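You operate a simulated robot arm through the tools that you are given. There is no shell and no other tool. Be economical: measure what you need, move in short steps, check, and stop when the job is done.

Carry out the task below with a simulated two-armed robot. There is one attempt and no reset: what you move stays moved.

JOB
Fill the jug to the green line from the water bottle, holding the bottle to unscrew and cap it.
Fine: bottle back where it stood, jug left in its place.

The check looks at the end state, three seconds after you hand in, the way a careful person would. Anything else that was tipped, shoved, dropped, spilled or broken makes it a failure. Lids that push on must go on centred and level and be pressed home; caps that screw on are set level and turned clockwise until they are tight.

ROBOT AND FRAMES
Two 6-joint arms with two-finger parallel grippers on one trunk, on a base that drives. Base frame: it is fixed to the floor where the robot stands at the start and does not move with it; the origin is under the middle of the robot, x ahead of it, y to its left, z up. Units: mm, degrees, N and s.
The left shoulder is at the start at [60, 187, 1197], the right one opposite. With the tool pointing down near the work surface each hand reaches from about 100 to 600 mm from the robot's upright axis, wherever it stands, measured 20 degrees to its own side. Places, roughly: boiler bench top [500, 100, 800]. Payload 1.57 kg a hand.
The TCP of each hand is the grasp point between the finger pads, 30 mm short of the fingertips. In the tool frame z runs along the fingers and y along their closing line. The gripper opens to 110 mm. The fingers are 24 mm wide and 12 mm thick; the gripper's body (48 by 112 mm) begins 78 mm behind the TCP.
Orientation is that of the tool frame in the base frame, as [roll, pitch, yaw] about the fixed x, y, z axes, in that order (R = Rz(yaw) Ry(pitch) Rx(roll)). With the fingers straight down and closing along the base's y, the tool's x points along the base's -x, its y along +y and its z along -z.

CONTROLS
- The arms move only by the tool servo_tool. It takes "left_series", "right_series" or both (then of equal length, played together; a hand with none holds still); each is text: rows parted by semicolons, each of 7 numbers parted by spaces: the turn, a rotation vector about the tool's x, y, z in units of 45 degrees (1.0 is 45 degrees), then the shift along the tool's x, y, z in units of 400 mm (1.0 is 400 mm), then the closure in counts, from 0 (fully open) to 255 (shut). In form: wx wy wz dx dy dz claw; .... A call has 1 to 10 rows; each row is the pose to reach, as a shift and turn from the pose commanded when the call began, along the tool's axes at that moment. A call with a number of a shift or a turn outside -1 to 1 is refused whole. Rows are played at 5 a second. More than 50 mm and 8.6 degrees between two rows, or a gripper value outside its range, and nothing of the call is played. A pose out of reach is approached as far as the arm can. The call stops where the force on the tool passes 40 N (or 10 N more than at its start, if that is more) or the arm is blocked; 0.2 s more then pass. The fingers move at their own pace (about 153 mm/s each) and stop on an object; they squeeze with about 28 N. The grip force told is the motor's: it shows also when the fingers shut on nothing. Time passes only in rows, and 0.2 s behind the last, so rows that repeat a pose let the fingers close. The reply holds the time, the measured pose of the TCP, the force on the tool along the base axes, the opening and the grip force, in the units named above and with some noise.
- Cameras (640 x 400 px; columns grow to the right, rows downward): "scene" is now at [13.8, -9, 1733.3]; the picture's right is [-0.10, -0.99, 0.00], its down [-0.79, 0.08, -0.60] and it looks along [0.60, -0.06, -0.80] (base axes); focal length 255 px, centre (320, 200). "left" rides on the left gripper at [70, -16, -141] in its tool frame; the picture's right is [0.23, 0.97, 0.00], its down [-0.85, 0.20, -0.48] and it looks along [-0.47, 0.11, 0.88] (tool axes); focal length 222 px, centre (320, 200). "right" rides on the right gripper at [70, 16, -141] in its tool frame; the picture's right is [-0.23, 0.97, 0.00], its down [-0.86, -0.20, -0.48] and it looks along [-0.47, -0.11, 0.88] (tool axes); focal length 222 px, centre (320, 200). There is no depth. A picture from a camera that has moved, and an enlarged one, comes with that camera's place and axes in the base frame and with its lens.
- snapshot(camera): a new picture of that camera. It takes no simulated time.
- lift_body(by): slides the trunk up (or, below 0, down) by that many mm; the arms and the scene camera ride with it, the base frame stays. It gives what a move gives, with no picture.
- drive_base(legs): drives the robot by 1 to 6 legs, each [ahead, left, turn to the left] in mm, mm and degrees, along the robot's own axes; the way and the turn of a leg run together, so that a leg with both is an arc; at most 1500 mm and 180 degrees a leg. The arms and the cameras ride along, it lands a little off, and it stops where it bumps. It gives what a move gives.
- turn_head(pan, tilt): turns the head with the scene camera to pan (to the left, within 86 degrees either way) and tilt (down, from -29 to 69), counted from straight ahead of the robot. It gives what a move gives.
- zoom(camera, box): a new picture of the part [left, top, right, bottom] of that camera's present view, enlarged. It takes no simulated time.
- close_job(): hands the job in; it is judged then, once.

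Work in short steps. Places have to be worked out from the pictures, the camera data and where the tool is seen: move nearer, look again, correct. Check each grasp and each placing, and mend what went wrong. You have 120 turns and 108 pictures in all, those below and enlarged ones among them. Open the grippers and draw the arms clear of the work before you hand the job in, unless the task says otherwise; then end with one line.

The tools are called after ">>>" by a JSON object that holds its "api" and its "payload". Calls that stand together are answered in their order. servo_tool: Moves the arms, as the interface text tells. Its arguments: {"type":"object","properties":{"left_series":{"type":"string"},"right_series":{"type":"string"}},"required":[]} The other tools are called the same way: lift_body (by) slides the trunk up or down; drive_base (legs) drives the base; turn_head (pan, tilt) turns the head that bears the scene camera; snapshot (camera) takes a picture; zoom (camera, box) takes an enlarged picture of a part of a camera's view; close_job () hands the job in.

At the start:

```text
time_s: 0.0
left_ee_pos: [483.5, 269.5, 1210.7]
left_orientation: [-180.0, 0.0, 180.0]
left_force: [-0.1, 0.1, 0.3]
left_finger_gap: 110.3
left_gripper_force: 0.0
right_ee_pos: [453.3, -120.7, 1293.7]
right_orientation: [-180.0, 0.0, -180.0]
right_force: [-0.2, -1.0, -0.6]
right_finger_gap: 110.1
right_gripper_force: 0.1
trunk travel left (down, up): [-825.0, 165.0]
robot x, y, heading: [1.8, 1.1, 0.1]
head pan, tilt: [-6.0, 52.9]
```

scene: 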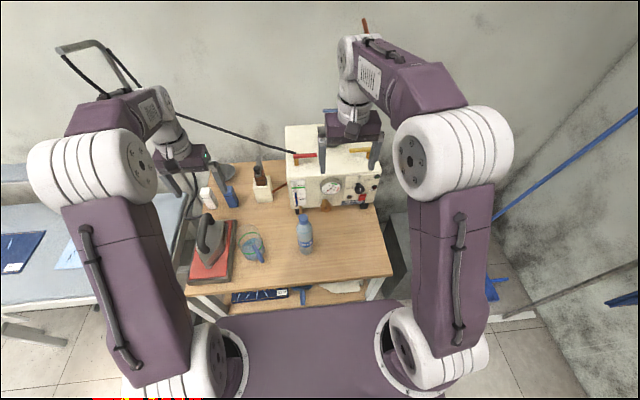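
right: 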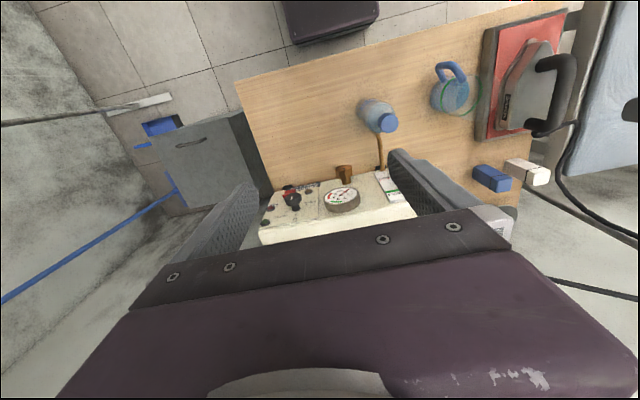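
left: 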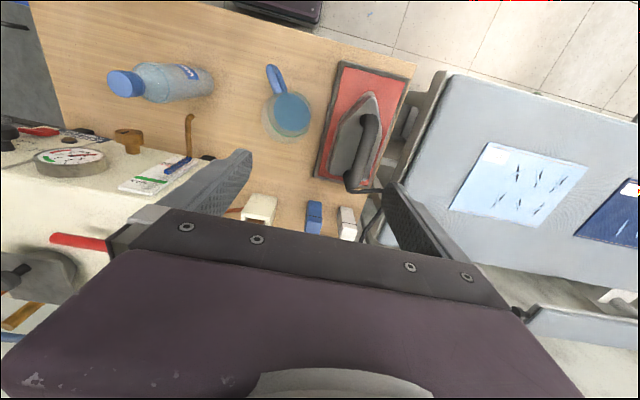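

I see the bottle and the jug on the bench in front of the robot; I enlarge that area to measure them.

>>> {"api": "zoom", "payload": {"camera": "scene", "box": [180, 180, 400, 318]}}

>>> {"api": "zoom", "payload": {"camera": "left", "box": [80, 30, 440, 255]}}

>>> {"api": "zoom", "payload": {"camera": "right", "box": [320, 30, 560, 180]}}

```text
2.90 times, centred on (290, 249) of scene
camera zoom: at [13.8, -9.0, 1733.3], right [-0.1, -0.99, 0.0], down [-0.79, 0.08, -0.6], along [0.6, -0.06, -0.8], focal length 739 px, centre (407, 58)
```

zoom: 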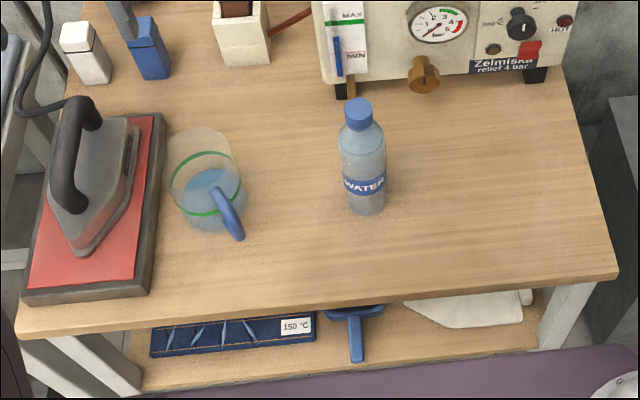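

```text
1.78 times, centred on (260, 142) of left
camera zoom: at [414.2, 253.1, 1353.3], right [-0.23, 0.97, 0.0], down [0.85, 0.2, 0.48], along [0.47, 0.11, -0.88], focal length 395 px, centre (427, 302)
```

zoom: 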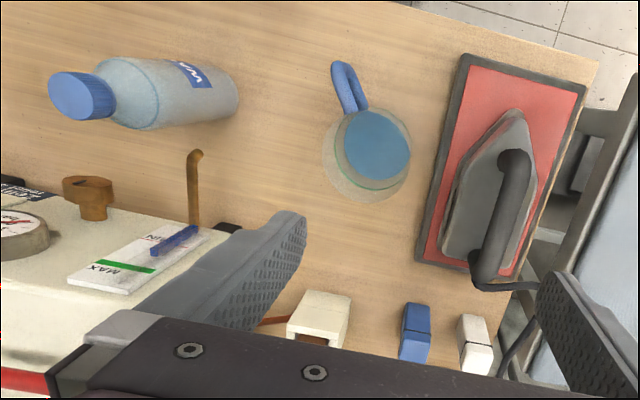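

```text
2.67 times, centred on (440, 105) of right
camera zoom: at [384.0, -105.1, 1436.0], right [0.23, 0.97, 0.0], down [0.86, -0.2, 0.48], along [0.47, -0.11, -0.88], focal length 592 px, centre (0, 453)
```

zoom: 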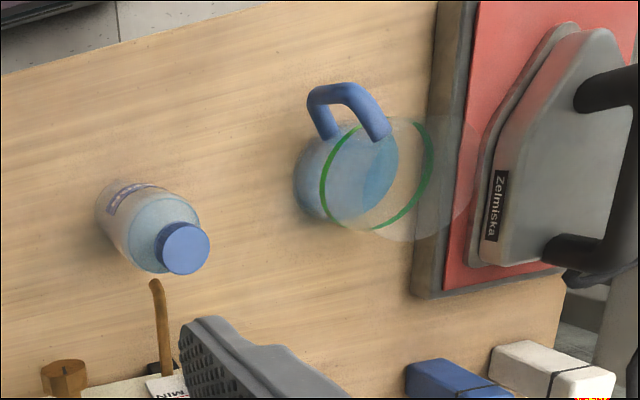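

Bottle is about at [478,-2], cap top z≈1023; jug about at [498,211], rim z≈926, and it already holds some water. The plan: right hand holds the bottle from the right side (fingers along +y), left hand turns the cap from above. First I turn the right hand.

>>> {"api": "servo_tool", "payload": {"right_series": "0 0 0.167 0.02 -0.053 0.08 0;0 0 0.333 0.04 -0.106 0.16 0;0 0 0.5 0.06 -0.16 0.24 0;0 0 0.667 0.08 -0.21 0.32 0;0 0 0.833 0.105 -0.265 0.4 0;0 0 1.0 0.13 -0.32 0.475 0"}}

```text
time_s: 1.4
left_ee_pos: [483.5, 268.4, 1210.2]
left_orientation: [-180.0, 0.0, 179.9]
left_force: [0.3, -1.3, -0.3]
left_finger_gap: 109.9
left_gripper_force: 0.2
right_ee_pos: [400.7, -251.6, 1102.3]
right_orientation: [180.0, 0.1, 135.0]
right_force: [0.6, 0.7, 0.1]
right_finger_gap: 109.8
right_gripper_force: 0.1
trunk travel left (down, up): [-825.0, 165.0]
robot x, y, heading: [-0.5, 0.1, -0.0]
head pan, tilt: [-6.0, 52.9]
```

Yaw reads 135 as planned; another 45° about the tool z.

>>> {"api": "servo_tool", "payload": {"right_series": "0 0 0.167 0 0 0 0;0 0 0.333 0 0 0 0;0 0 0.5 0 0 0 0;0 0 0.667 0 0 0 0;0 0 0.833 0 0 0 0;0 0 1.0 0 0 0 0"}}

```text
time_s: 2.8
left_ee_pos: [483.6, 267.9, 1211.1]
left_orientation: [-180.0, 0.0, -179.9]
left_force: [0.2, -0.6, 0.1]
left_finger_gap: 109.9
left_gripper_force: 0.0
right_ee_pos: [401.4, -249.5, 1104.6]
right_orientation: [180.0, 0.0, 89.8]
right_force: [0.5, 0.4, -0.3]
right_finger_gap: 110.0
right_gripper_force: 0.0
trunk travel left (down, up): [-825.0, 165.0]
robot x, y, heading: [-4.1, -2.6, -0.0]
head pan, tilt: [-6.0, 52.9]
```

Now I tilt the fingers up towards +y by 45° about the tool y, going lower.

>>> {"api": "servo_tool", "payload": {"right_series": "0 0.167 0 0 0.017 0.04 0;0 0.333 0 0 0.033 0.08 0;0 0.5 0 0 0.05 0.12 0;0 0.667 0 0 0.067 0.17 0;0 0.833 0 0 0.083 0.21 0;0 1.0 0 0 0.1 0.25 0"}}

```text
time_s: 4.2
left_ee_pos: [484.8, 268.5, 1211.0]
left_orientation: [-179.9, 0.0, 180.0]
left_force: [-0.6, 0.8, 0.2]
left_finger_gap: 110.1
left_gripper_force: 0.1
right_ee_pos: [440.1, -249.8, 1002.4]
right_orientation: [180.0, -45.2, 90.0]
right_force: [-0.6, -0.5, -0.3]
right_finger_gap: 109.8
right_gripper_force: 0.1
trunk travel left (down, up): [-825.0, 165.0]
robot x, y, heading: [3.0, 1.9, 0.1]
head pan, tilt: [-6.0, 52.9]
```

Going well; the last 45° of tilt with a bit of descent.

>>> {"api": "servo_tool", "payload": {"right_series": "0 0.167 0 -0.012 0.016 0.012 0;0 0.333 0 -0.025 0.032 0.025 0;0 0.5 0 -0.037 0.048 0.037 0;0 0.667 0 -0.05 0.064 0.05 0;0 0.833 0 -0.062 0.08 0.062 0;0 1.0 0 -0.074 0.095 0.074 0"}}

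>>> {"api": "snapshot", "payload": {"camera": "right"}}

>>> {"api": "snapshot", "payload": {"camera": "scene"}}

```text
time_s: 5.6
left_ee_pos: [484.0, 268.8, 1210.0]
left_orientation: [-180.0, 0.0, 179.8]
left_force: [0.1, 0.1, 0.5]
left_finger_gap: 109.9
left_gripper_force: 0.1
right_ee_pos: [420.9, -204.9, 997.9]
right_orientation: [-24.9, -89.9, -64.9]
right_force: [0.7, 0.8, 0.1]
right_finger_gap: 110.1
right_gripper_force: 0.0
right hand out of reach, approached as far as the arm can: row 4, 5, 6
trunk travel left (down, up): [-825.0, 165.0]
robot x, y, heading: [-0.4, 4.5, -0.0]
head pan, tilt: [-6.0, 52.9]
```

```text
101 pictures are left
camera right: at [438.5, -345.2, 1067.2], right [0.97, 0.0, -0.23], down [-0.2, -0.48, -0.86], along [-0.11, 0.88, -0.46], focal length 222 px, centre (320, 200)
```

right: 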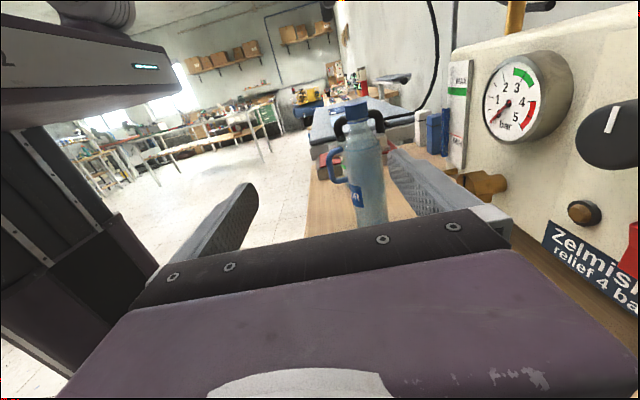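

```text
100 pictures are left
camera scene: at [14.5, -8.6, 1733.3], right [-0.1, -0.99, 0.0], down [-0.79, 0.08, -0.6], along [0.6, -0.06, -0.8], focal length 255 px, centre (320, 200)
```

scene: 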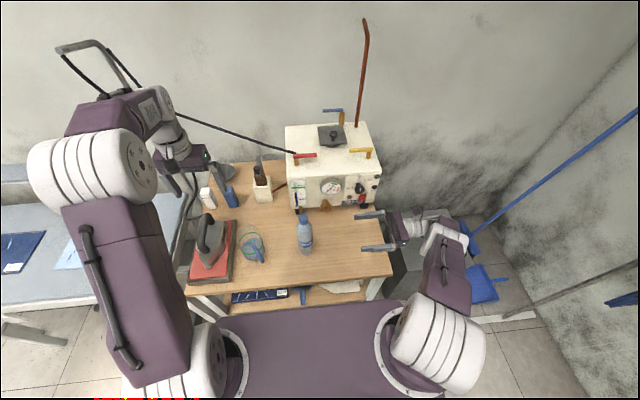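

The wrist ran out of reach; lowering the trunk brings both working poses within reach. I lower it by 120 mm (right hand will sit at z≈878, beside the bottle and clear of it).

>>> {"api": "lift_body", "payload": {"by": -120}}

>>> {"api": "snapshot", "payload": {"camera": "right"}}

>>> {"api": "snapshot", "payload": {"camera": "scene"}}

```text
time_s: 7.1
left_ee_pos: [483.6, 268.5, 1090.3]
left_orientation: [-179.9, 0.1, -180.0]
left_force: [-0.2, -0.1, -0.4]
left_finger_gap: 110.1
left_gripper_force: 0.1
right_ee_pos: [420.0, -203.7, 877.0]
right_orientation: [39.6, -90.0, -129.5]
right_force: [0.6, 0.5, -0.3]
right_finger_gap: 110.1
right_gripper_force: 0.0
trunk travel left (down, up): [-705.0, 285.0]
robot x, y, heading: [-1.9, 1.8, 0.2]
head pan, tilt: [-6.0, 52.9]
```

```text
99 pictures are left
camera right: at [438.2, -345.3, 947.5], right [0.97, 0.0, -0.23], down [-0.2, -0.48, -0.86], along [-0.11, 0.88, -0.47], focal length 222 px, centre (320, 200)
```

right: 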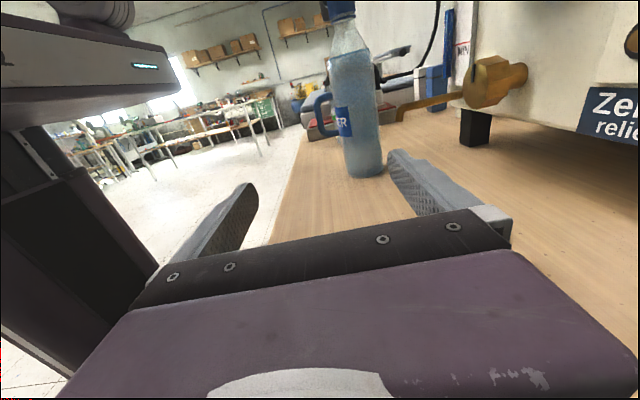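

```text
98 pictures are left
camera scene: at [13.5, -9.1, 1613.3], right [-0.1, -0.99, 0.0], down [-0.79, 0.08, -0.6], along [0.6, -0.06, -0.8], focal length 255 px, centre (320, 200)
```

scene: 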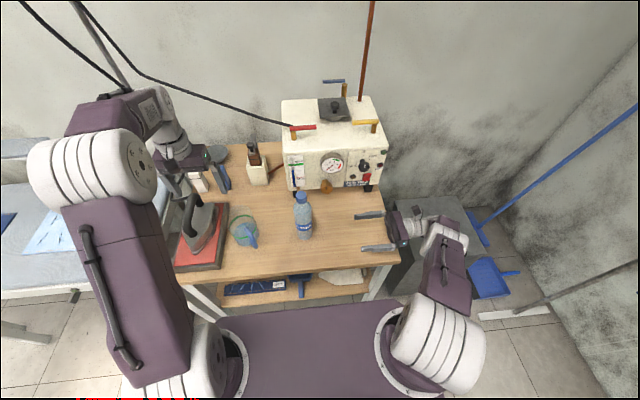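

Bottle axis measures ≈[477,-3] from this camera, cap top ≈1012. I advance the hand partway to x=477 and see where it lands.

>>> {"api": "servo_tool", "payload": {"right_series": "0 0 0 0 0.048 0.05 0;0 0 0 0 0.095 0.1 0;0 0 0 0 0.142 0.15 0"}}

```text
time_s: 7.9
left_ee_pos: [483.4, 268.9, 1090.4]
left_orientation: [180.0, 0.1, 180.0]
left_force: [-0.3, -0.7, -0.5]
left_finger_gap: 110.1
left_gripper_force: 0.1
right_ee_pos: [463.9, -146.4, 881.9]
right_orientation: [158.5, -89.9, 111.6]
right_force: [-0.8, 0.8, 0.1]
right_finger_gap: 109.6
right_gripper_force: 0.2
right hand out of reach, approached as far as the arm can: row 2, 3
trunk travel left (down, up): [-705.0, 285.0]
robot x, y, heading: [2.5, -6.0, 0.2]
head pan, tilt: [-6.0, 52.9]
```

Just at the reach limit; it eases as the hand moves to +y. I advance further.

>>> {"api": "servo_tool", "payload": {"right_series": "0 0 0 0 0 0.04 0;0 0 0 0 0 0.08 0;0 0 0 0 0 0.12 0"}}

>>> {"api": "snapshot", "payload": {"camera": "right"}}

```text
time_s: 8.7
left_ee_pos: [484.0, 268.8, 1090.5]
left_orientation: [180.0, 0.0, 180.0]
left_force: [0.0, -0.5, 0.4]
left_finger_gap: 110.1
left_gripper_force: 0.0
right_ee_pos: [462.3, -96.7, 881.6]
right_orientation: [147.6, -89.8, 122.5]
right_force: [-0.6, 0.4, 0.6]
right_finger_gap: 109.9
right_gripper_force: 0.1
trunk travel left (down, up): [-705.0, 285.0]
robot x, y, heading: [-0.3, -0.3, -0.2]
head pan, tilt: [-6.0, 52.9]
```

```text
97 pictures are left
camera right: at [479.8, -239.4, 951.6], right [0.97, 0.0, -0.23], down [-0.2, -0.48, -0.85], along [-0.11, 0.88, -0.47], focal length 222 px, centre (320, 200)
```

right: 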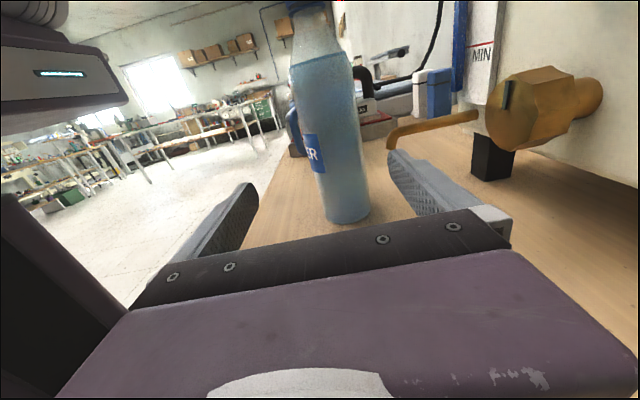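

Bottle axis confirmed at ≈[477,-2]. I centre in x and slide the open fingers round it.

>>> {"api": "servo_tool", "payload": {"right_series": "0 0 0 0 0.038 0.0 0;0 0 0 0 0.038 0.06 0;0 0 0 0 0.038 0.12 0;0 0 0 0 0.038 0.18 0;0 0 0 0 0.038 0.235 0"}}

>>> {"api": "snapshot", "payload": {"camera": "right"}}

>>> {"api": "zoom", "payload": {"camera": "scene", "box": [180, 150, 420, 300]}}

```text
time_s: 9.8
left_ee_pos: [483.8, 265.0, 1092.3]
left_orientation: [179.9, 0.1, 179.8]
left_force: [-0.9, 0.7, 0.9]
left_finger_gap: 109.8
left_gripper_force: 0.1
right_ee_pos: [479.2, -26.1, 882.7]
right_orientation: [114.8, -89.9, 154.2]
right_force: [-0.8, -0.3, 0.1]
right_finger_gap: 109.9
right_gripper_force: 0.0
trunk travel left (down, up): [-705.0, 285.0]
robot x, y, heading: [-0.3, -2.5, 0.2]
head pan, tilt: [-6.0, 52.9]
stopped in row 5 (right hand): the force on the tool passed its limit (the readings are from after the stop); the commanded pose is now the measured one
```

```text
96 pictures are left
camera right: at [494.3, -168.0, 953.0], right [0.97, -0.01, -0.23], down [-0.21, -0.48, -0.86], along [-0.09, 0.88, -0.47], focal length 222 px, centre (320, 200)
```

right: 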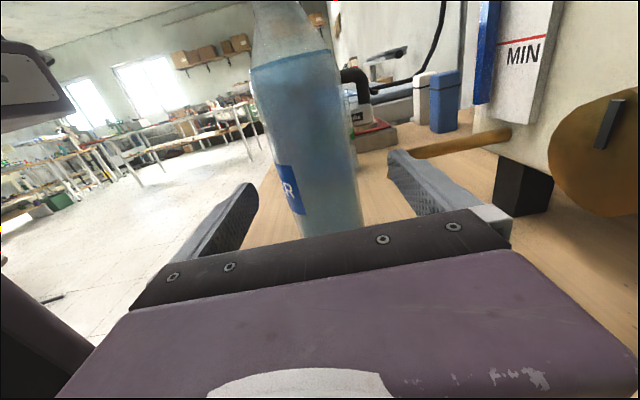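

```text
2.67 times, centred on (300, 225) of scene
camera zoom: at [13.4, -11.6, 1613.3], right [-0.11, -0.99, 0.0], down [-0.79, 0.09, -0.6], along [0.6, -0.06, -0.8], focal length 680 px, centre (373, 133)
```

zoom: 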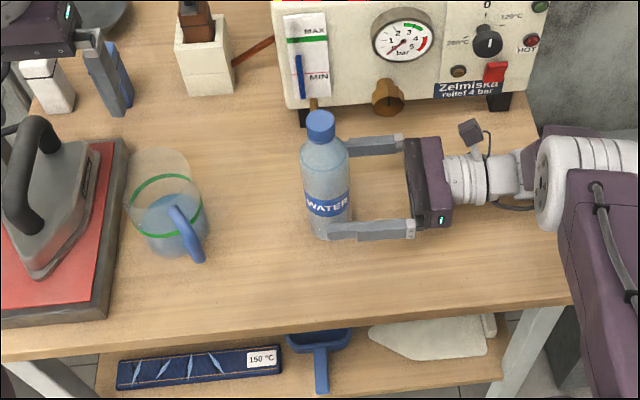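

The stop is explained: triangulating the start pictures puts the steam pipe's tip at ≈[545,8,868], right where the far finger's outer side came. I back off and narrow the fingers to about 80 mm, centred at x=477.

>>> {"api": "servo_tool", "payload": {"right_series": "0 0 0 0 0 -0.05 0;0 0 0 0 0 -0.1 0;0 0 0 0 -0.004 -0.1 70;0 0 0 0 -0.004 -0.1 70;0 0 0 0 -0.004 -0.1 70"}}

>>> {"api": "snapshot", "payload": {"camera": "right"}}

>>> {"api": "zoom", "payload": {"camera": "scene", "box": [220, 150, 420, 275]}}

```text
time_s: 11.0
left_ee_pos: [484.6, 266.9, 1090.2]
left_orientation: [180.0, 0.0, 179.8]
left_force: [-0.5, 0.1, 0.0]
left_finger_gap: 110.0
left_gripper_force: 0.1
right_ee_pos: [476.1, -64.2, 882.8]
right_orientation: [153.9, -89.9, 115.4]
right_force: [0.8, -0.6, -0.3]
right_finger_gap: 80.2
right_gripper_force: 0.1
trunk travel left (down, up): [-705.0, 285.0]
robot x, y, heading: [-0.2, -2.0, -0.1]
head pan, tilt: [-6.0, 52.9]
```

```text
94 pictures are left
camera right: at [492.2, -205.6, 952.8], right [0.97, -0.01, -0.23], down [-0.21, -0.48, -0.85], along [-0.1, 0.88, -0.47], focal length 222 px, centre (320, 200)
```

right: 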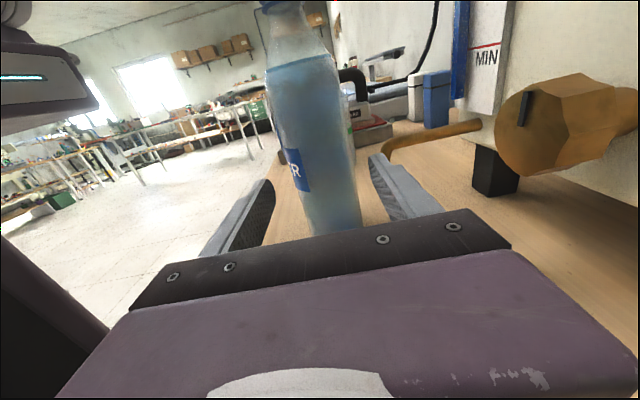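

```text
3.20 times, centred on (320, 212) of scene
camera zoom: at [13.8, -8.9, 1613.3], right [-0.11, -0.99, 0.0], down [-0.79, 0.08, -0.6], along [0.6, -0.06, -0.8], focal length 816 px, centre (320, 160)
```

zoom: 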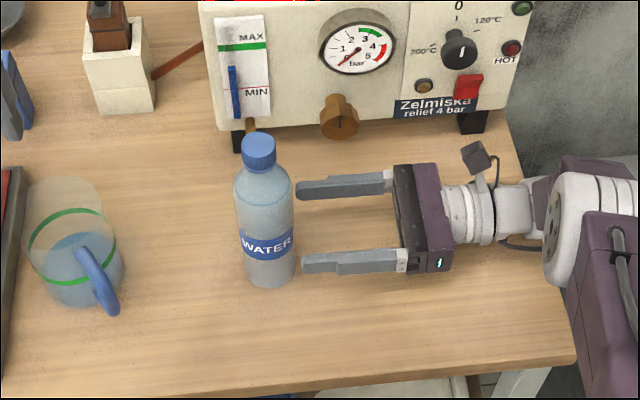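

Fingers look centred on the bottle and now clear the pipe. I advance to the bottle in small steps.

>>> {"api": "servo_tool", "payload": {"right_series": "0 0 0 0 0 0.04 70;0 0 0 0 0 0.08 70;0 0 0 0 0 0.12 70;0 0 0 0 0 0.15 70"}}

>>> {"api": "snapshot", "payload": {"camera": "right"}}

>>> {"api": "zoom", "payload": {"camera": "scene", "box": [220, 150, 420, 275]}}

```text
time_s: 12.0
left_ee_pos: [484.5, 268.0, 1090.5]
left_orientation: [-180.0, 0.0, 179.8]
left_force: [0.1, -0.2, -0.2]
left_finger_gap: 109.7
left_gripper_force: 0.1
right_ee_pos: [478.8, -3.4, 882.8]
right_orientation: [160.6, -90.0, 108.6]
right_force: [0.1, 0.0, 0.1]
right_finger_gap: 79.6
right_gripper_force: 0.0
trunk travel left (down, up): [-705.0, 285.0]
robot x, y, heading: [-0.4, 0.5, -0.1]
head pan, tilt: [-6.0, 52.9]
```

```text
92 pictures are left
camera right: at [494.0, -145.2, 953.1], right [0.97, -0.02, -0.23], down [-0.21, -0.48, -0.85], along [-0.09, 0.88, -0.47], focal length 222 px, centre (320, 200)
```

right: 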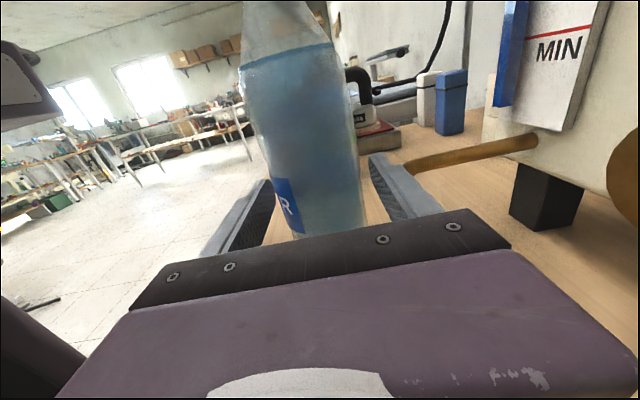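

```text
3.20 times, centred on (320, 212) of scene
camera zoom: at [13.8, -8.7, 1613.3], right [-0.11, -0.99, 0.0], down [-0.79, 0.08, -0.6], along [0.6, -0.06, -0.8], focal length 816 px, centre (320, 160)
```

zoom: 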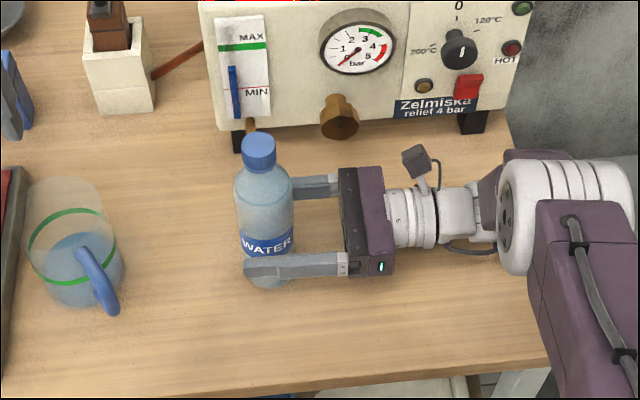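

TCP is within ~4 mm of the bottle axis. I advance 4 mm and close the grip.

>>> {"api": "servo_tool", "payload": {"right_series": "0 0 0 0 -0.002 0.01 70;0 0 0 0 -0.002 0.01 100;0 0 0 0 -0.002 0.01 120;0 0 0 0 -0.002 0.01 200;0 0 0 0 -0.002 0.01 255;0 0 0 0 -0.002 0.01 255"}}

>>> {"api": "zoom", "payload": {"camera": "scene", "box": [220, 150, 420, 275]}}

```text
time_s: 13.4
left_ee_pos: [484.5, 267.1, 1090.2]
left_orientation: [-180.0, -0.1, 179.9]
left_force: [1.1, 0.1, -0.1]
left_finger_gap: 110.1
left_gripper_force: 0.1
right_ee_pos: [477.0, 0.3, 882.6]
right_orientation: [161.6, -89.9, 107.5]
right_force: [1.1, 0.4, -0.2]
right_finger_gap: 58.1
right_gripper_force: 27.8
trunk travel left (down, up): [-705.0, 285.0]
robot x, y, heading: [2.0, 0.8, -0.1]
head pan, tilt: [-6.0, 52.9]
```

```text
3.20 times, centred on (320, 212) of scene
camera zoom: at [14.1, -9.2, 1613.3], right [-0.11, -0.99, 0.0], down [-0.79, 0.08, -0.6], along [0.6, -0.06, -0.8], focal length 816 px, centre (320, 160)
```

zoom: 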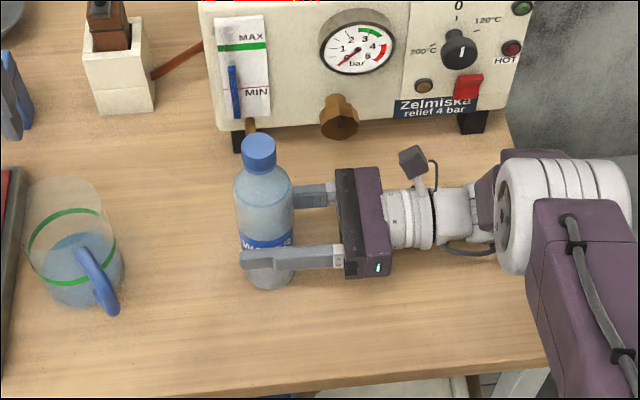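

Grip holds (58 mm, 28 N), bottle unmoved. Now the left hand goes above the cap, pre-turned clockwise to have room for unscrewing.

>>> {"api": "servo_tool", "payload": {"left_series": "0 0 0.15 0.003 -0.095 0 116;0 0 0.3 0.006 -0.19 0 116;0 0 0.44 0.009 -0.285 0 116;0 0 0.58 0.012 -0.38 0 116;0 0 0.72 0.015 -0.475 0 116;0 0 0.86 0.017 -0.57 0 116;0 0 1.0 0.0175 -0.6625 0 116"}}

>>> {"api": "snapshot", "payload": {"camera": "left"}}

>>> {"api": "snapshot", "payload": {"camera": "scene"}}

```text
time_s: 15.0
left_ee_pos: [477.2, 1.5, 1089.1]
left_orientation: [179.9, 0.0, 134.8]
left_force: [-0.3, 0.3, 0.5]
left_finger_gap: 59.9
left_gripper_force: 0.0
right_ee_pos: [477.6, -0.1, 882.5]
right_orientation: [147.9, -89.9, 121.2]
right_force: [-0.8, -2.1, 0.0]
right_finger_gap: 58.3
right_gripper_force: 28.1
trunk travel left (down, up): [-705.0, 285.0]
robot x, y, heading: [-0.3, -2.0, -0.2]
head pan, tilt: [-6.0, 52.9]
```

```text
89 pictures are left
camera left: at [416.1, 40.5, 1231.5], right [0.53, 0.85, 0.0], down [0.74, -0.47, 0.48], along [0.41, -0.25, -0.88], focal length 222 px, centre (320, 200)
```

left: 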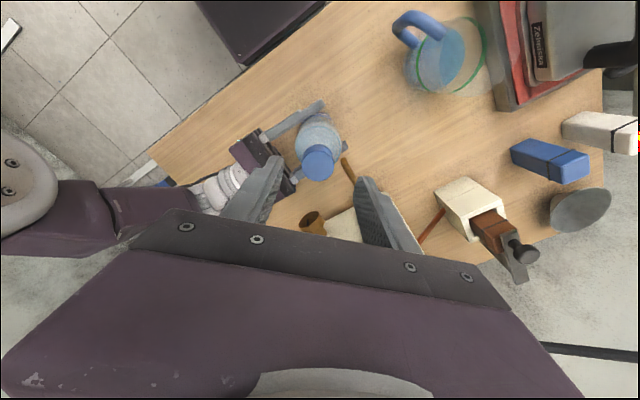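

```text
88 pictures are left
camera scene: at [14.1, -10.5, 1613.3], right [-0.11, -0.99, 0.0], down [-0.79, 0.09, -0.6], along [0.6, -0.06, -0.8], focal length 255 px, centre (320, 200)
```

scene: 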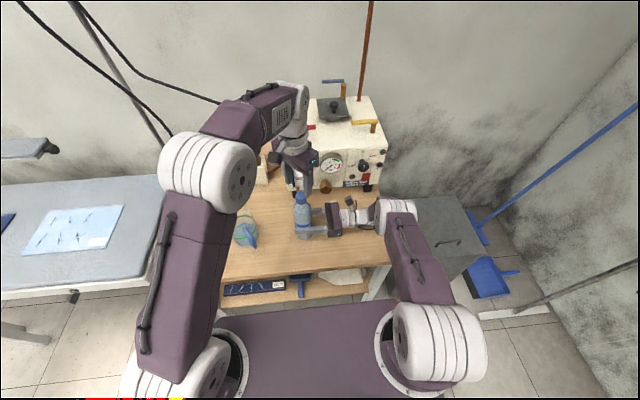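

Cap top lies at ≈[479,0,1017]. I enlarge the bottle's neck in both views to judge the cap's height.

>>> {"api": "zoom", "payload": {"camera": "scene", "box": [270, 170, 350, 245]}}

>>> {"api": "zoom", "payload": {"camera": "left", "box": [220, 90, 420, 250]}}

```text
5.33 times, centred on (310, 208) of scene
camera zoom: at [14.1, -10.5, 1613.3], right [-0.11, -0.99, 0.0], down [-0.79, 0.09, -0.6], along [0.6, -0.06, -0.8], focal length 1361 px, centre (373, 160)
```

zoom: 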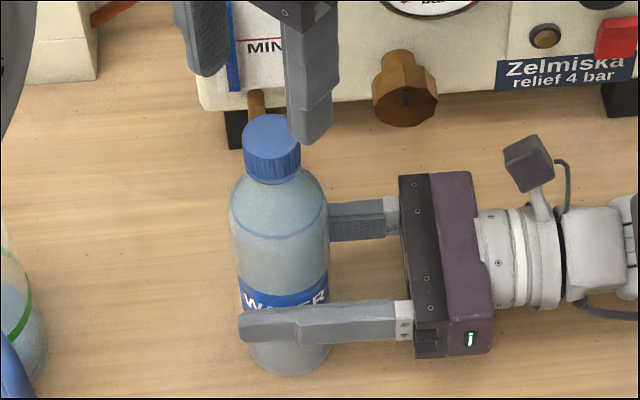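

```text
2.50 times, centred on (320, 170) of left
camera zoom: at [416.1, 40.5, 1231.5], right [0.53, 0.85, 0.0], down [0.74, -0.47, 0.48], along [0.41, -0.25, -0.88], focal length 555 px, centre (320, 275)
```

zoom: 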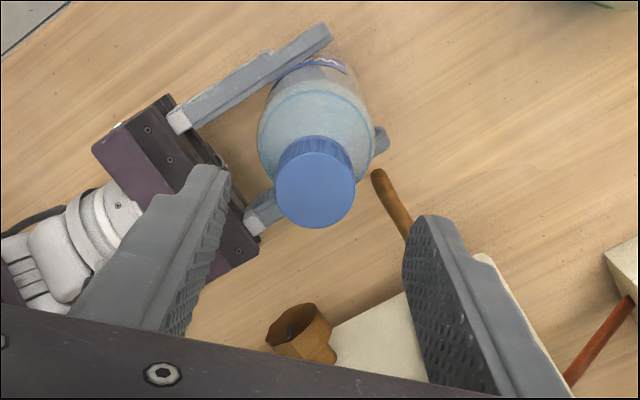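

Cap is ≈32 mm wide and ≈22 mm high (z 995–1017). I turn another 45° clockwise and descend partway.

>>> {"api": "servo_tool", "payload": {"left_series": "0 0 0.167 0 0 0 116;0 0 0.333 0 0 0 116;0 0 0.5 0 0 0.02 116;0 0 0.667 0 0 0.05 116;0 0 0.833 0 0 0.08 116;0 0 1.0 0 0 0.1 116"}}

>>> {"api": "zoom", "payload": {"camera": "left", "box": [220, 90, 420, 250]}}

>>> {"api": "zoom", "payload": {"camera": "scene", "box": [270, 170, 350, 245]}}

```text
time_s: 16.4
left_ee_pos: [476.4, 1.6, 1051.2]
left_orientation: [-180.0, 0.0, 89.7]
left_force: [-0.1, -0.3, -0.2]
left_finger_gap: 60.2
left_gripper_force: 0.1
right_ee_pos: [477.4, -1.2, 881.8]
right_orientation: [160.7, -89.9, 108.5]
right_force: [0.6, 0.9, -0.3]
right_finger_gap: 58.2
right_gripper_force: 28.1
trunk travel left (down, up): [-705.0, 285.0]
robot x, y, heading: [0.3, -1.9, -0.2]
head pan, tilt: [-6.0, 52.9]
```

```text
2.50 times, centred on (320, 170) of left
camera zoom: at [461.2, 72.3, 1193.4], right [0.97, 0.22, 0.0], down [0.19, -0.86, 0.48], along [0.11, -0.47, -0.88], focal length 555 px, centre (320, 275)
```

zoom: 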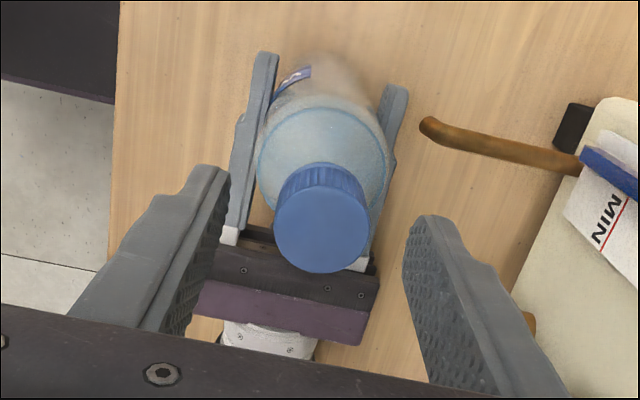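

```text
5.33 times, centred on (310, 208) of scene
camera zoom: at [14.1, -9.2, 1613.3], right [-0.11, -0.99, 0.0], down [-0.79, 0.08, -0.6], along [0.6, -0.06, -0.8], focal length 1361 px, centre (373, 160)
```

zoom: 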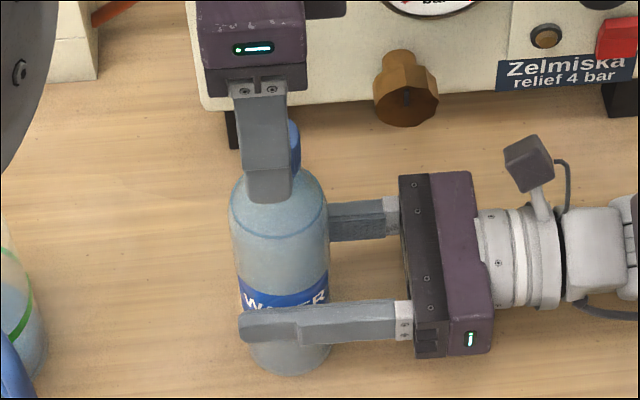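

Cap centre ≈[479,0]; I correct 2 mm, descend so the tips sit just above the shoulder, and close on the cap.

>>> {"api": "servo_tool", "payload": {"left_series": "0 0 0 -0.003 0.005 0.03 116;0 0 0 -0.003 0.005 0.065 116;0 0 0 -0.003 0.005 0.065 150;0 0 0 -0.003 0.005 0.065 180;0 0 0 -0.003 0.005 0.065 255;0 0 0 -0.003 0.005 0.065 255"}}

>>> {"api": "zoom", "payload": {"camera": "scene", "box": [270, 170, 350, 245]}}

>>> {"api": "zoom", "payload": {"camera": "left", "box": [220, 90, 420, 250]}}

```text
time_s: 17.8
left_ee_pos: [478.3, 1.8, 1024.3]
left_orientation: [-179.9, -0.1, 89.7]
left_force: [1.0, -0.2, 0.3]
left_finger_gap: 29.9
left_gripper_force: 27.8
right_ee_pos: [477.3, -0.8, 882.7]
right_orientation: [157.9, -89.9, 111.1]
right_force: [-0.2, -0.6, 0.5]
right_finger_gap: 58.5
right_gripper_force: 28.5
trunk travel left (down, up): [-705.0, 285.0]
robot x, y, heading: [1.3, 1.4, -0.0]
head pan, tilt: [-6.0, 52.9]
```

```text
5.33 times, centred on (310, 208) of scene
camera zoom: at [14.1, -9.3, 1613.3], right [-0.11, -0.99, 0.0], down [-0.79, 0.08, -0.6], along [0.6, -0.06, -0.8], focal length 1361 px, centre (373, 160)
```

zoom: 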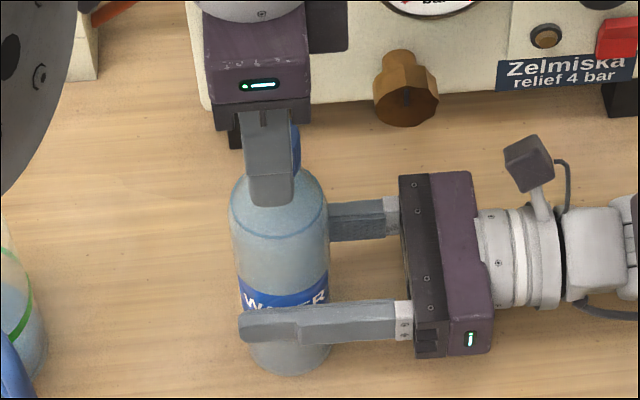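

```text
2.50 times, centred on (320, 170) of left
camera zoom: at [462.3, 71.5, 1166.9], right [0.97, 0.22, 0.0], down [0.2, -0.86, 0.48], along [0.11, -0.47, -0.88], focal length 555 px, centre (320, 275)
```

zoom: 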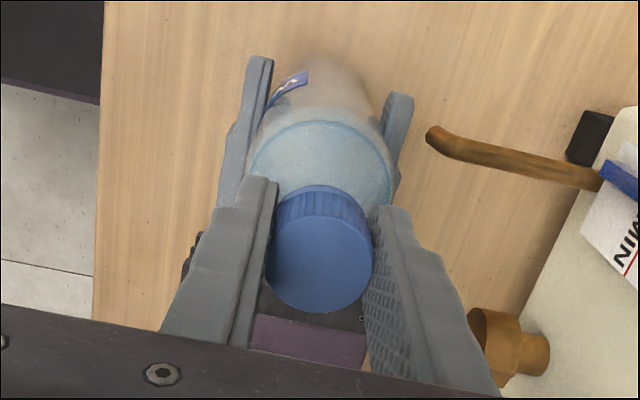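

Cap gripped (30 mm). I unscrew the first 45° counter-clockwise with a slight rise.

>>> {"api": "servo_tool", "payload": {"left_series": "0 0 -0.167 0 0 0 255;0 0 -0.333 0 0 0 255;0 0 -0.5 0 0 0 255;0 0 -0.667 0 0 -0.001 255;0 0 -0.833 0 0 -0.001 255;0 0 -1.0 0 0 -0.001 255"}}

>>> {"api": "zoom", "payload": {"camera": "scene", "box": [270, 170, 350, 245]}}

```text
time_s: 19.2
left_ee_pos: [478.4, 0.5, 1025.8]
left_orientation: [-179.9, 0.0, 135.0]
left_force: [-8.9, -6.1, -0.1]
left_finger_gap: 30.2
left_gripper_force: 27.9
right_ee_pos: [478.5, 0.2, 881.1]
right_orientation: [150.5, -89.8, 118.6]
right_force: [10.7, 6.5, 0.4]
right_finger_gap: 58.7
right_gripper_force: 27.1
trunk travel left (down, up): [-705.0, 285.0]
robot x, y, heading: [-2.9, -0.4, -0.1]
head pan, tilt: [-6.0, 52.9]
```

```text
5.33 times, centred on (310, 208) of scene
camera zoom: at [14.2, -9.1, 1613.3], right [-0.11, -0.99, 0.0], down [-0.79, 0.08, -0.6], along [0.6, -0.06, -0.8], focal length 1361 px, centre (373, 160)
```

zoom: 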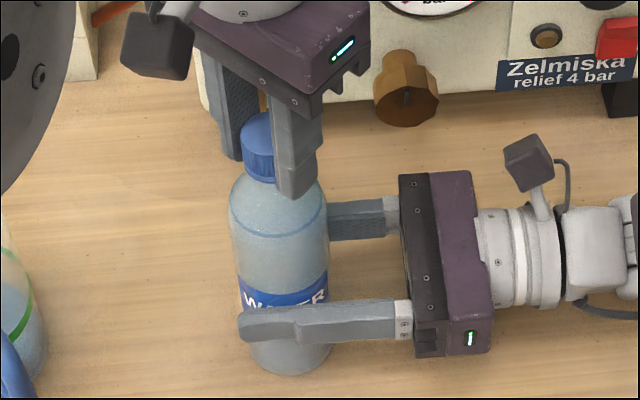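

It turned; a sideways force of ~11 N along the closing line suggests the hand is ~1–2 mm off axis. I continue and shift 1.2 mm that way.

>>> {"api": "servo_tool", "payload": {"left_series": "0 0 -0.167 0 -0.003 0 255;0 0 -0.333 0 -0.003 0 255;0 0 -0.5 0 -0.003 0 255;0 0 -0.667 0 -0.003 -0.001 255;0 0 -0.833 0 -0.003 -0.001 255;0 0 -1.0 0 -0.003 -0.001 255"}}

>>> {"api": "zoom", "payload": {"camera": "scene", "box": [270, 170, 350, 245]}}

```text
time_s: 20.6
left_ee_pos: [479.2, 0.6, 1026.8]
left_orientation: [-179.9, -0.1, -180.0]
left_force: [-13.1, -7.1, 0.5]
left_finger_gap: 30.0
left_gripper_force: 28.0
right_ee_pos: [477.7, -1.1, 883.3]
right_orientation: [145.4, -89.8, 123.6]
right_force: [14.7, 7.7, 0.0]
right_finger_gap: 58.8
right_gripper_force: 28.0
trunk travel left (down, up): [-705.0, 285.0]
robot x, y, heading: [-1.4, -5.0, -0.2]
head pan, tilt: [-6.0, 52.9]
```

```text
5.33 times, centred on (310, 208) of scene
camera zoom: at [14.1, -9.2, 1613.3], right [-0.11, -0.99, 0.0], down [-0.79, 0.08, -0.6], along [0.6, -0.06, -0.8], focal length 1361 px, centre (373, 160)
```

zoom: 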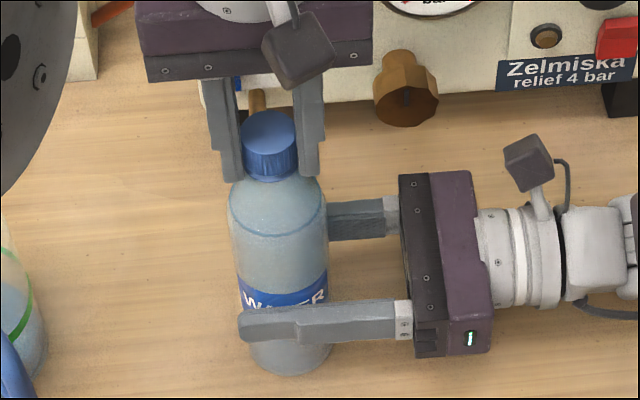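

Still turning; sideways load 13 N in -x, so I shift the hand 2 mm that way while continuing.

>>> {"api": "servo_tool", "payload": {"left_series": "0 0 -0.167 0.005 -0.003 0 255;0 0 -0.333 0.005 -0.003 0 255;0 0 -0.5 0.005 -0.003 0 255;0 0 -0.667 0.005 -0.003 -0.001 255;0 0 -0.833 0.005 -0.003 -0.001 255;0 0 -1.0 0.005 -0.003 -0.001 255"}}

>>> {"api": "zoom", "payload": {"camera": "left", "box": [220, 90, 420, 250]}}

```text
time_s: 22.0
left_ee_pos: [476.5, -1.4, 1027.3]
left_orientation: [-179.9, 0.1, -135.0]
left_force: [2.0, 0.2, -1.9]
left_finger_gap: 29.9
left_gripper_force: 28.2
right_ee_pos: [476.0, -1.0, 883.2]
right_orientation: [151.1, -89.9, 118.1]
right_force: [-4.6, -0.4, 0.9]
right_finger_gap: 58.5
right_gripper_force: 28.2
trunk travel left (down, up): [-705.0, 285.0]
robot x, y, heading: [0.3, 0.9, -0.0]
head pan, tilt: [-6.0, 52.9]
```

```text
2.50 times, centred on (320, 170) of left
camera zoom: at [438.2, -61.0, 1169.0], right [-0.85, 0.53, 0.0], down [0.46, 0.75, 0.48], along [0.25, 0.41, -0.88], focal length 555 px, centre (320, 275)
```

zoom: 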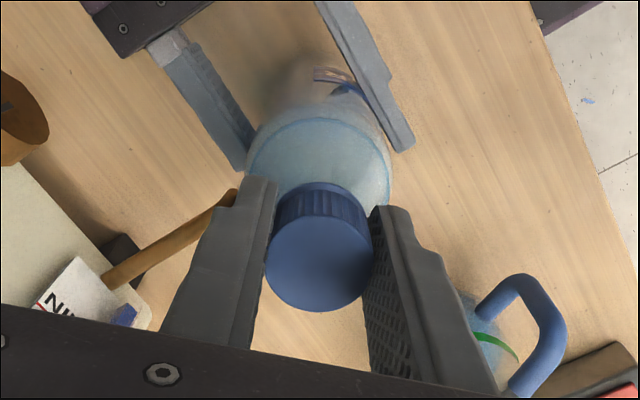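

Load is gone (axis ≈[476.5,-1]); 135° turned. Another 45°.

>>> {"api": "servo_tool", "payload": {"left_series": "0 0 -0.167 0 0 0 255;0 0 -0.333 0 0 0 255;0 0 -0.5 0 0 0 255;0 0 -0.667 0 0 -0.001 255;0 0 -0.833 0 0 -0.001 255;0 0 -1.0 0 0 -0.001 255"}}

```text
time_s: 23.4
left_ee_pos: [475.6, 0.2, 1027.3]
left_orientation: [-179.8, 0.0, -90.0]
left_force: [12.1, 0.1, 0.0]
left_finger_gap: 29.8
left_gripper_force: 28.5
right_ee_pos: [476.6, -1.6, 884.0]
right_orientation: [156.5, -89.8, 112.7]
right_force: [-12.9, -0.3, -0.5]
right_finger_gap: 58.6
right_gripper_force: 28.5
trunk travel left (down, up): [-705.0, 285.0]
robot x, y, heading: [-0.6, 1.4, 0.0]
head pan, tilt: [-6.0, 52.9]
```

180° turned; load now +x, so I ease 1.6 mm back and turn on if the wrist allows.

>>> {"api": "servo_tool", "payload": {"left_series": "0 0 -0.167 0 -0.004 0 255;0 0 -0.333 0 -0.004 0 255;0 0 -0.5 0 -0.004 0 255;0 0 -0.667 0 -0.004 -0.001 255;0 0 -0.833 0 -0.004 -0.001 255;0 0 -1.0 0 -0.004 -0.001 255"}}

>>> {"api": "zoom", "payload": {"camera": "left", "box": [220, 90, 420, 250]}}

>>> {"api": "snapshot", "payload": {"camera": "scene"}}

```text
time_s: 24.8
left_ee_pos: [477.2, -1.4, 1026.2]
left_orientation: [180.0, 0.0, -45.0]
left_force: [8.7, -2.1, 0.8]
left_finger_gap: 29.8
left_gripper_force: 27.8
right_ee_pos: [476.4, -0.7, 882.6]
right_orientation: [149.3, -89.9, 119.9]
right_force: [-8.3, 0.8, 0.3]
right_finger_gap: 58.6
right_gripper_force: 28.3
trunk travel left (down, up): [-705.0, 285.0]
robot x, y, heading: [-2.4, 3.8, -0.0]
head pan, tilt: [-6.0, 52.9]
```

```text
2.50 times, centred on (320, 170) of left
camera zoom: at [538.5, -38.2, 1169.3], right [-0.53, -0.85, 0.0], down [-0.75, 0.46, 0.48], along [-0.41, 0.25, -0.88], focal length 555 px, centre (320, 275)
```

zoom: 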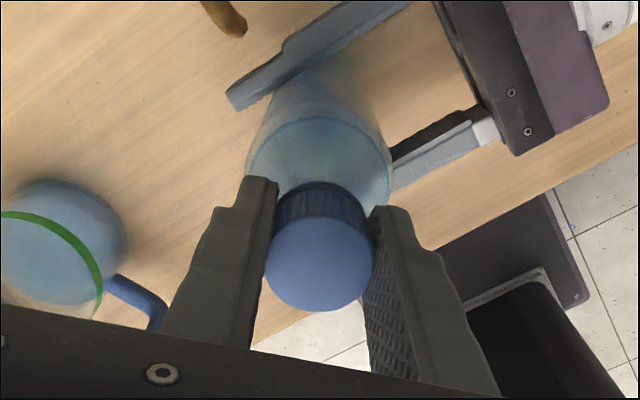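

```text
77 pictures are left
camera scene: at [13.8, -9.5, 1613.3], right [-0.11, -0.99, 0.0], down [-0.79, 0.08, -0.6], along [0.6, -0.06, -0.8], focal length 255 px, centre (320, 200)
```

scene: 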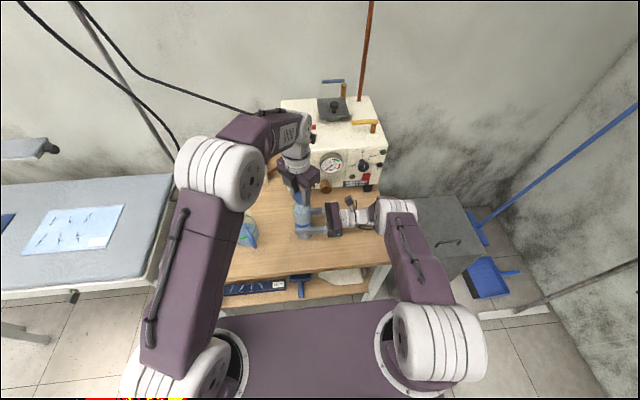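

225° so far and the wrist still has room; another 45° with an upward bias of a few mm at the end to test if it's free.

>>> {"api": "servo_tool", "payload": {"left_series": "0 0 -0.167 0 -0.002 0 255;0 0 -0.333 0 -0.002 0 255;0 0 -0.5 0 -0.002 0 255;0 0 -0.667 0 -0.002 -0.001 255;0 0 -0.833 0 -0.002 -0.001 255;0 0 -1.0 0 -0.002 -0.001 255;0 0 -1.0 0 -0.002 -0.004 255;0 0 -1.0 0 -0.002 -0.006 255"}}

```text
time_s: 26.0
left_ee_pos: [478.2, 94.5, 1010.9]
left_orientation: [175.4, -1.6, -13.7]
left_force: [-8.0, 0.9, 20.4]
left_finger_gap: 40.6
left_gripper_force: 28.0
left hand out of reach, approached as far as the arm can: row 2, 3, 4, 5
right_ee_pos: [475.7, 2.8, 883.5]
right_orientation: [150.6, -89.8, 118.6]
right_force: [2.7, 8.4, 4.9]
right_finger_gap: 58.5
right_gripper_force: 28.3
trunk travel left (down, up): [-705.0, 285.0]
robot x, y, heading: [-2.3, 0.7, 0.2]
head pan, tilt: [-6.0, 52.9]
stopped in row 5 (left hand): the force on the tool passed its limit (the readings are from after the stop); the commanded pose is now the measured one
```

The wrist hit its limit and the left hand swung off to y≈94; I look at what happened.

>>> {"api": "snapshot", "payload": {"camera": "left"}}

>>> {"api": "zoom", "payload": {"camera": "scene", "box": [200, 150, 400, 275]}}

>>> {"api": "snapshot", "payload": {"camera": "right"}}

```text
76 pictures are left
camera left: at [549.7, 107.2, 1154.7], right [-0.01, -1.0, 0.08], down [-0.88, 0.05, 0.47], along [-0.47, -0.07, -0.88], focal length 222 px, centre (320, 200)
```

left: 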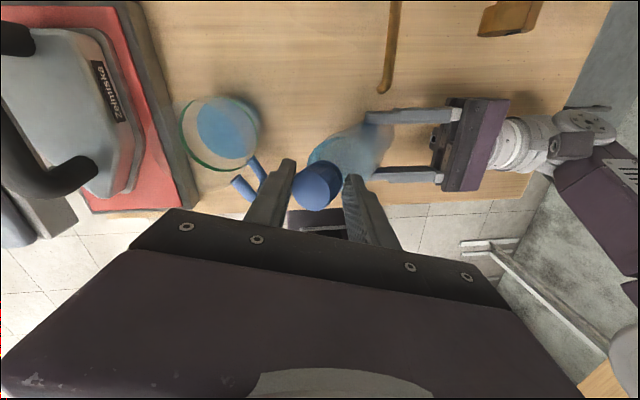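

```text
3.20 times, centred on (300, 212) of scene
camera zoom: at [9.4, -7.5, 1613.4], right [-0.11, -0.99, 0.0], down [-0.79, 0.08, -0.6], along [0.6, -0.06, -0.8], focal length 816 px, centre (384, 160)
```

zoom: 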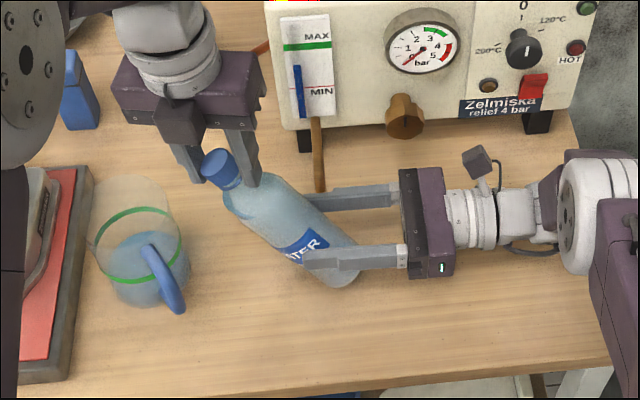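

```text
74 pictures are left
camera right: at [490.9, -140.1, 954.5], right [0.97, -0.01, -0.23], down [-0.21, -0.48, -0.85], along [-0.1, 0.88, -0.47], focal length 222 px, centre (320, 200)
```

right: 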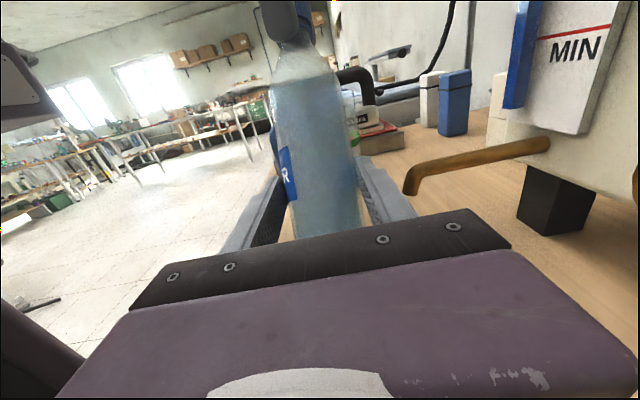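

The bottle stayed in the right grip and the cap is still on, but it pivoted ~37° between the pads; nothing spilled. I open the left hand, rise, and rewind the wrist so I can push the bottle upright again.

>>> {"api": "servo_tool", "payload": {"left_series": "0 0 0 0 0 0 93;0 0 0 0 0 0 93;0 0 0 0 0 0 93;0 0 0 0 0 -0.05 93;0 0 0 0 0 -0.1 93;0.03 0 0.15 0 0 -0.15 93;0.06 -0.015 0.3 0 0 -0.18 93;0.09 -0.02 0.45 0 0 -0.2 93;0.104 -0.025 0.57 0 0 -0.2 93;0.104 -0.025 0.695 0 0 -0.2 93"}}

>>> {"api": "zoom", "payload": {"camera": "scene", "box": [200, 150, 400, 275]}}

```text
time_s: 28.2
left_ee_pos: [479.1, 101.2, 1091.0]
left_orientation: [-178.8, -1.3, -45.2]
left_force: [0.1, 0.2, -0.2]
left_finger_gap: 69.8
left_gripper_force: 0.0
right_ee_pos: [476.3, -0.0, 883.8]
right_orientation: [162.7, -89.9, 106.3]
right_force: [-2.4, 1.0, 10.8]
right_finger_gap: 57.5
right_gripper_force: 27.9
trunk travel left (down, up): [-705.0, 285.0]
robot x, y, heading: [0.6, 0.4, 0.0]
head pan, tilt: [-6.0, 52.9]
```

```text
3.20 times, centred on (300, 212) of scene
camera zoom: at [11.7, -8.9, 1613.3], right [-0.11, -0.99, 0.0], down [-0.79, 0.08, -0.6], along [0.6, -0.06, -0.8], focal length 816 px, centre (384, 160)
```

zoom: 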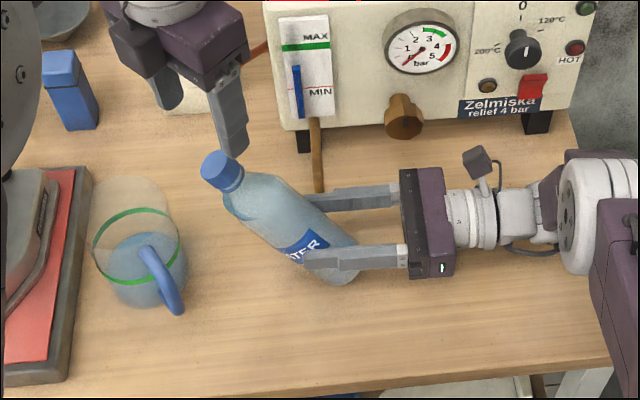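

The bottle rests stably in the grip. I rewind the left wrist 45° at a time.

>>> {"api": "servo_tool", "payload": {"left_series": "0 0 0.167 0 0 0 93;0 0 0.333 0 0 0 93;0 0 0.5 0 0 0 93;0 0 0.667 0 0 0 93;0 0 0.833 0 0 0 93;0 0 1.0 0 0 0 93"}}

>>> {"api": "servo_tool", "payload": {"left_series": "0 0 0.167 0 0 0 93;0 0 0.333 0 0 0 93;0 0 0.5 0 0 0 93;0 0 0.667 0 0 0 93;0 0 0.833 0 0 0 93;0 0 1.0 0 0 0 93"}}

>>> {"api": "servo_tool", "payload": {"left_series": "0 0 0.167 0 0 0 93;0 0 0.333 0 0 0 93;0 0 0.5 0 0 0 93;0 0 0.667 0 0 0 93;0 0 0.833 0 0 0 93;0 0 1.0 0 0 0 93"}}

>>> {"api": "snapshot", "payload": {"camera": "left"}}

```text
time_s: 29.6
left_ee_pos: [480.7, 100.8, 1089.8]
left_orientation: [-178.1, -0.1, -90.1]
left_force: [0.9, -0.1, 0.2]
left_finger_gap: 70.0
left_gripper_force: 0.0
right_ee_pos: [476.6, 1.5, 882.4]
right_orientation: [167.7, -89.8, 101.7]
right_force: [0.3, 0.7, 11.5]
right_finger_gap: 57.8
right_gripper_force: 27.8
trunk travel left (down, up): [-705.0, 285.0]
robot x, y, heading: [-1.8, -0.5, 0.0]
head pan, tilt: [-6.0, 52.9]
```

```text
time_s: 31.0
left_ee_pos: [479.9, 100.5, 1090.0]
left_orientation: [-178.6, 1.1, -135.1]
left_force: [0.3, -0.1, 0.6]
left_finger_gap: 69.8
left_gripper_force: 0.1
right_ee_pos: [476.2, 0.8, 881.6]
right_orientation: [172.9, -89.8, 96.3]
right_force: [-0.8, 1.4, 8.8]
right_finger_gap: 57.8
right_gripper_force: 27.7
trunk travel left (down, up): [-705.0, 285.0]
robot x, y, heading: [-0.4, 1.5, 0.2]
head pan, tilt: [-6.0, 52.9]
```

```text
time_s: 32.4
left_ee_pos: [479.8, 100.6, 1089.2]
left_orientation: [-179.8, 1.9, 179.9]
left_force: [0.1, -0.9, 0.5]
left_finger_gap: 70.1
left_gripper_force: 0.1
right_ee_pos: [477.5, 1.2, 882.9]
right_orientation: [174.5, -89.8, 94.7]
right_force: [-2.1, 0.5, 7.1]
right_finger_gap: 57.5
right_gripper_force: 28.6
trunk travel left (down, up): [-705.0, 285.0]
robot x, y, heading: [0.2, 1.2, -0.1]
head pan, tilt: [-6.0, 52.9]
```

```text
72 pictures are left
camera left: at [406.5, 86.2, 1229.9], right [-0.23, 0.97, -0.01], down [0.84, 0.2, 0.5], along [0.49, 0.11, -0.86], focal length 222 px, centre (320, 200)
```

left: 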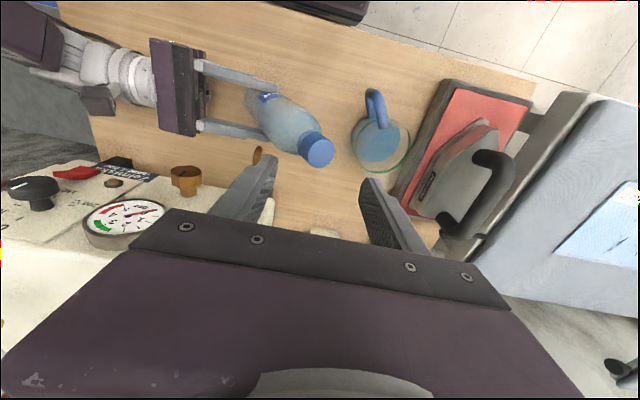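

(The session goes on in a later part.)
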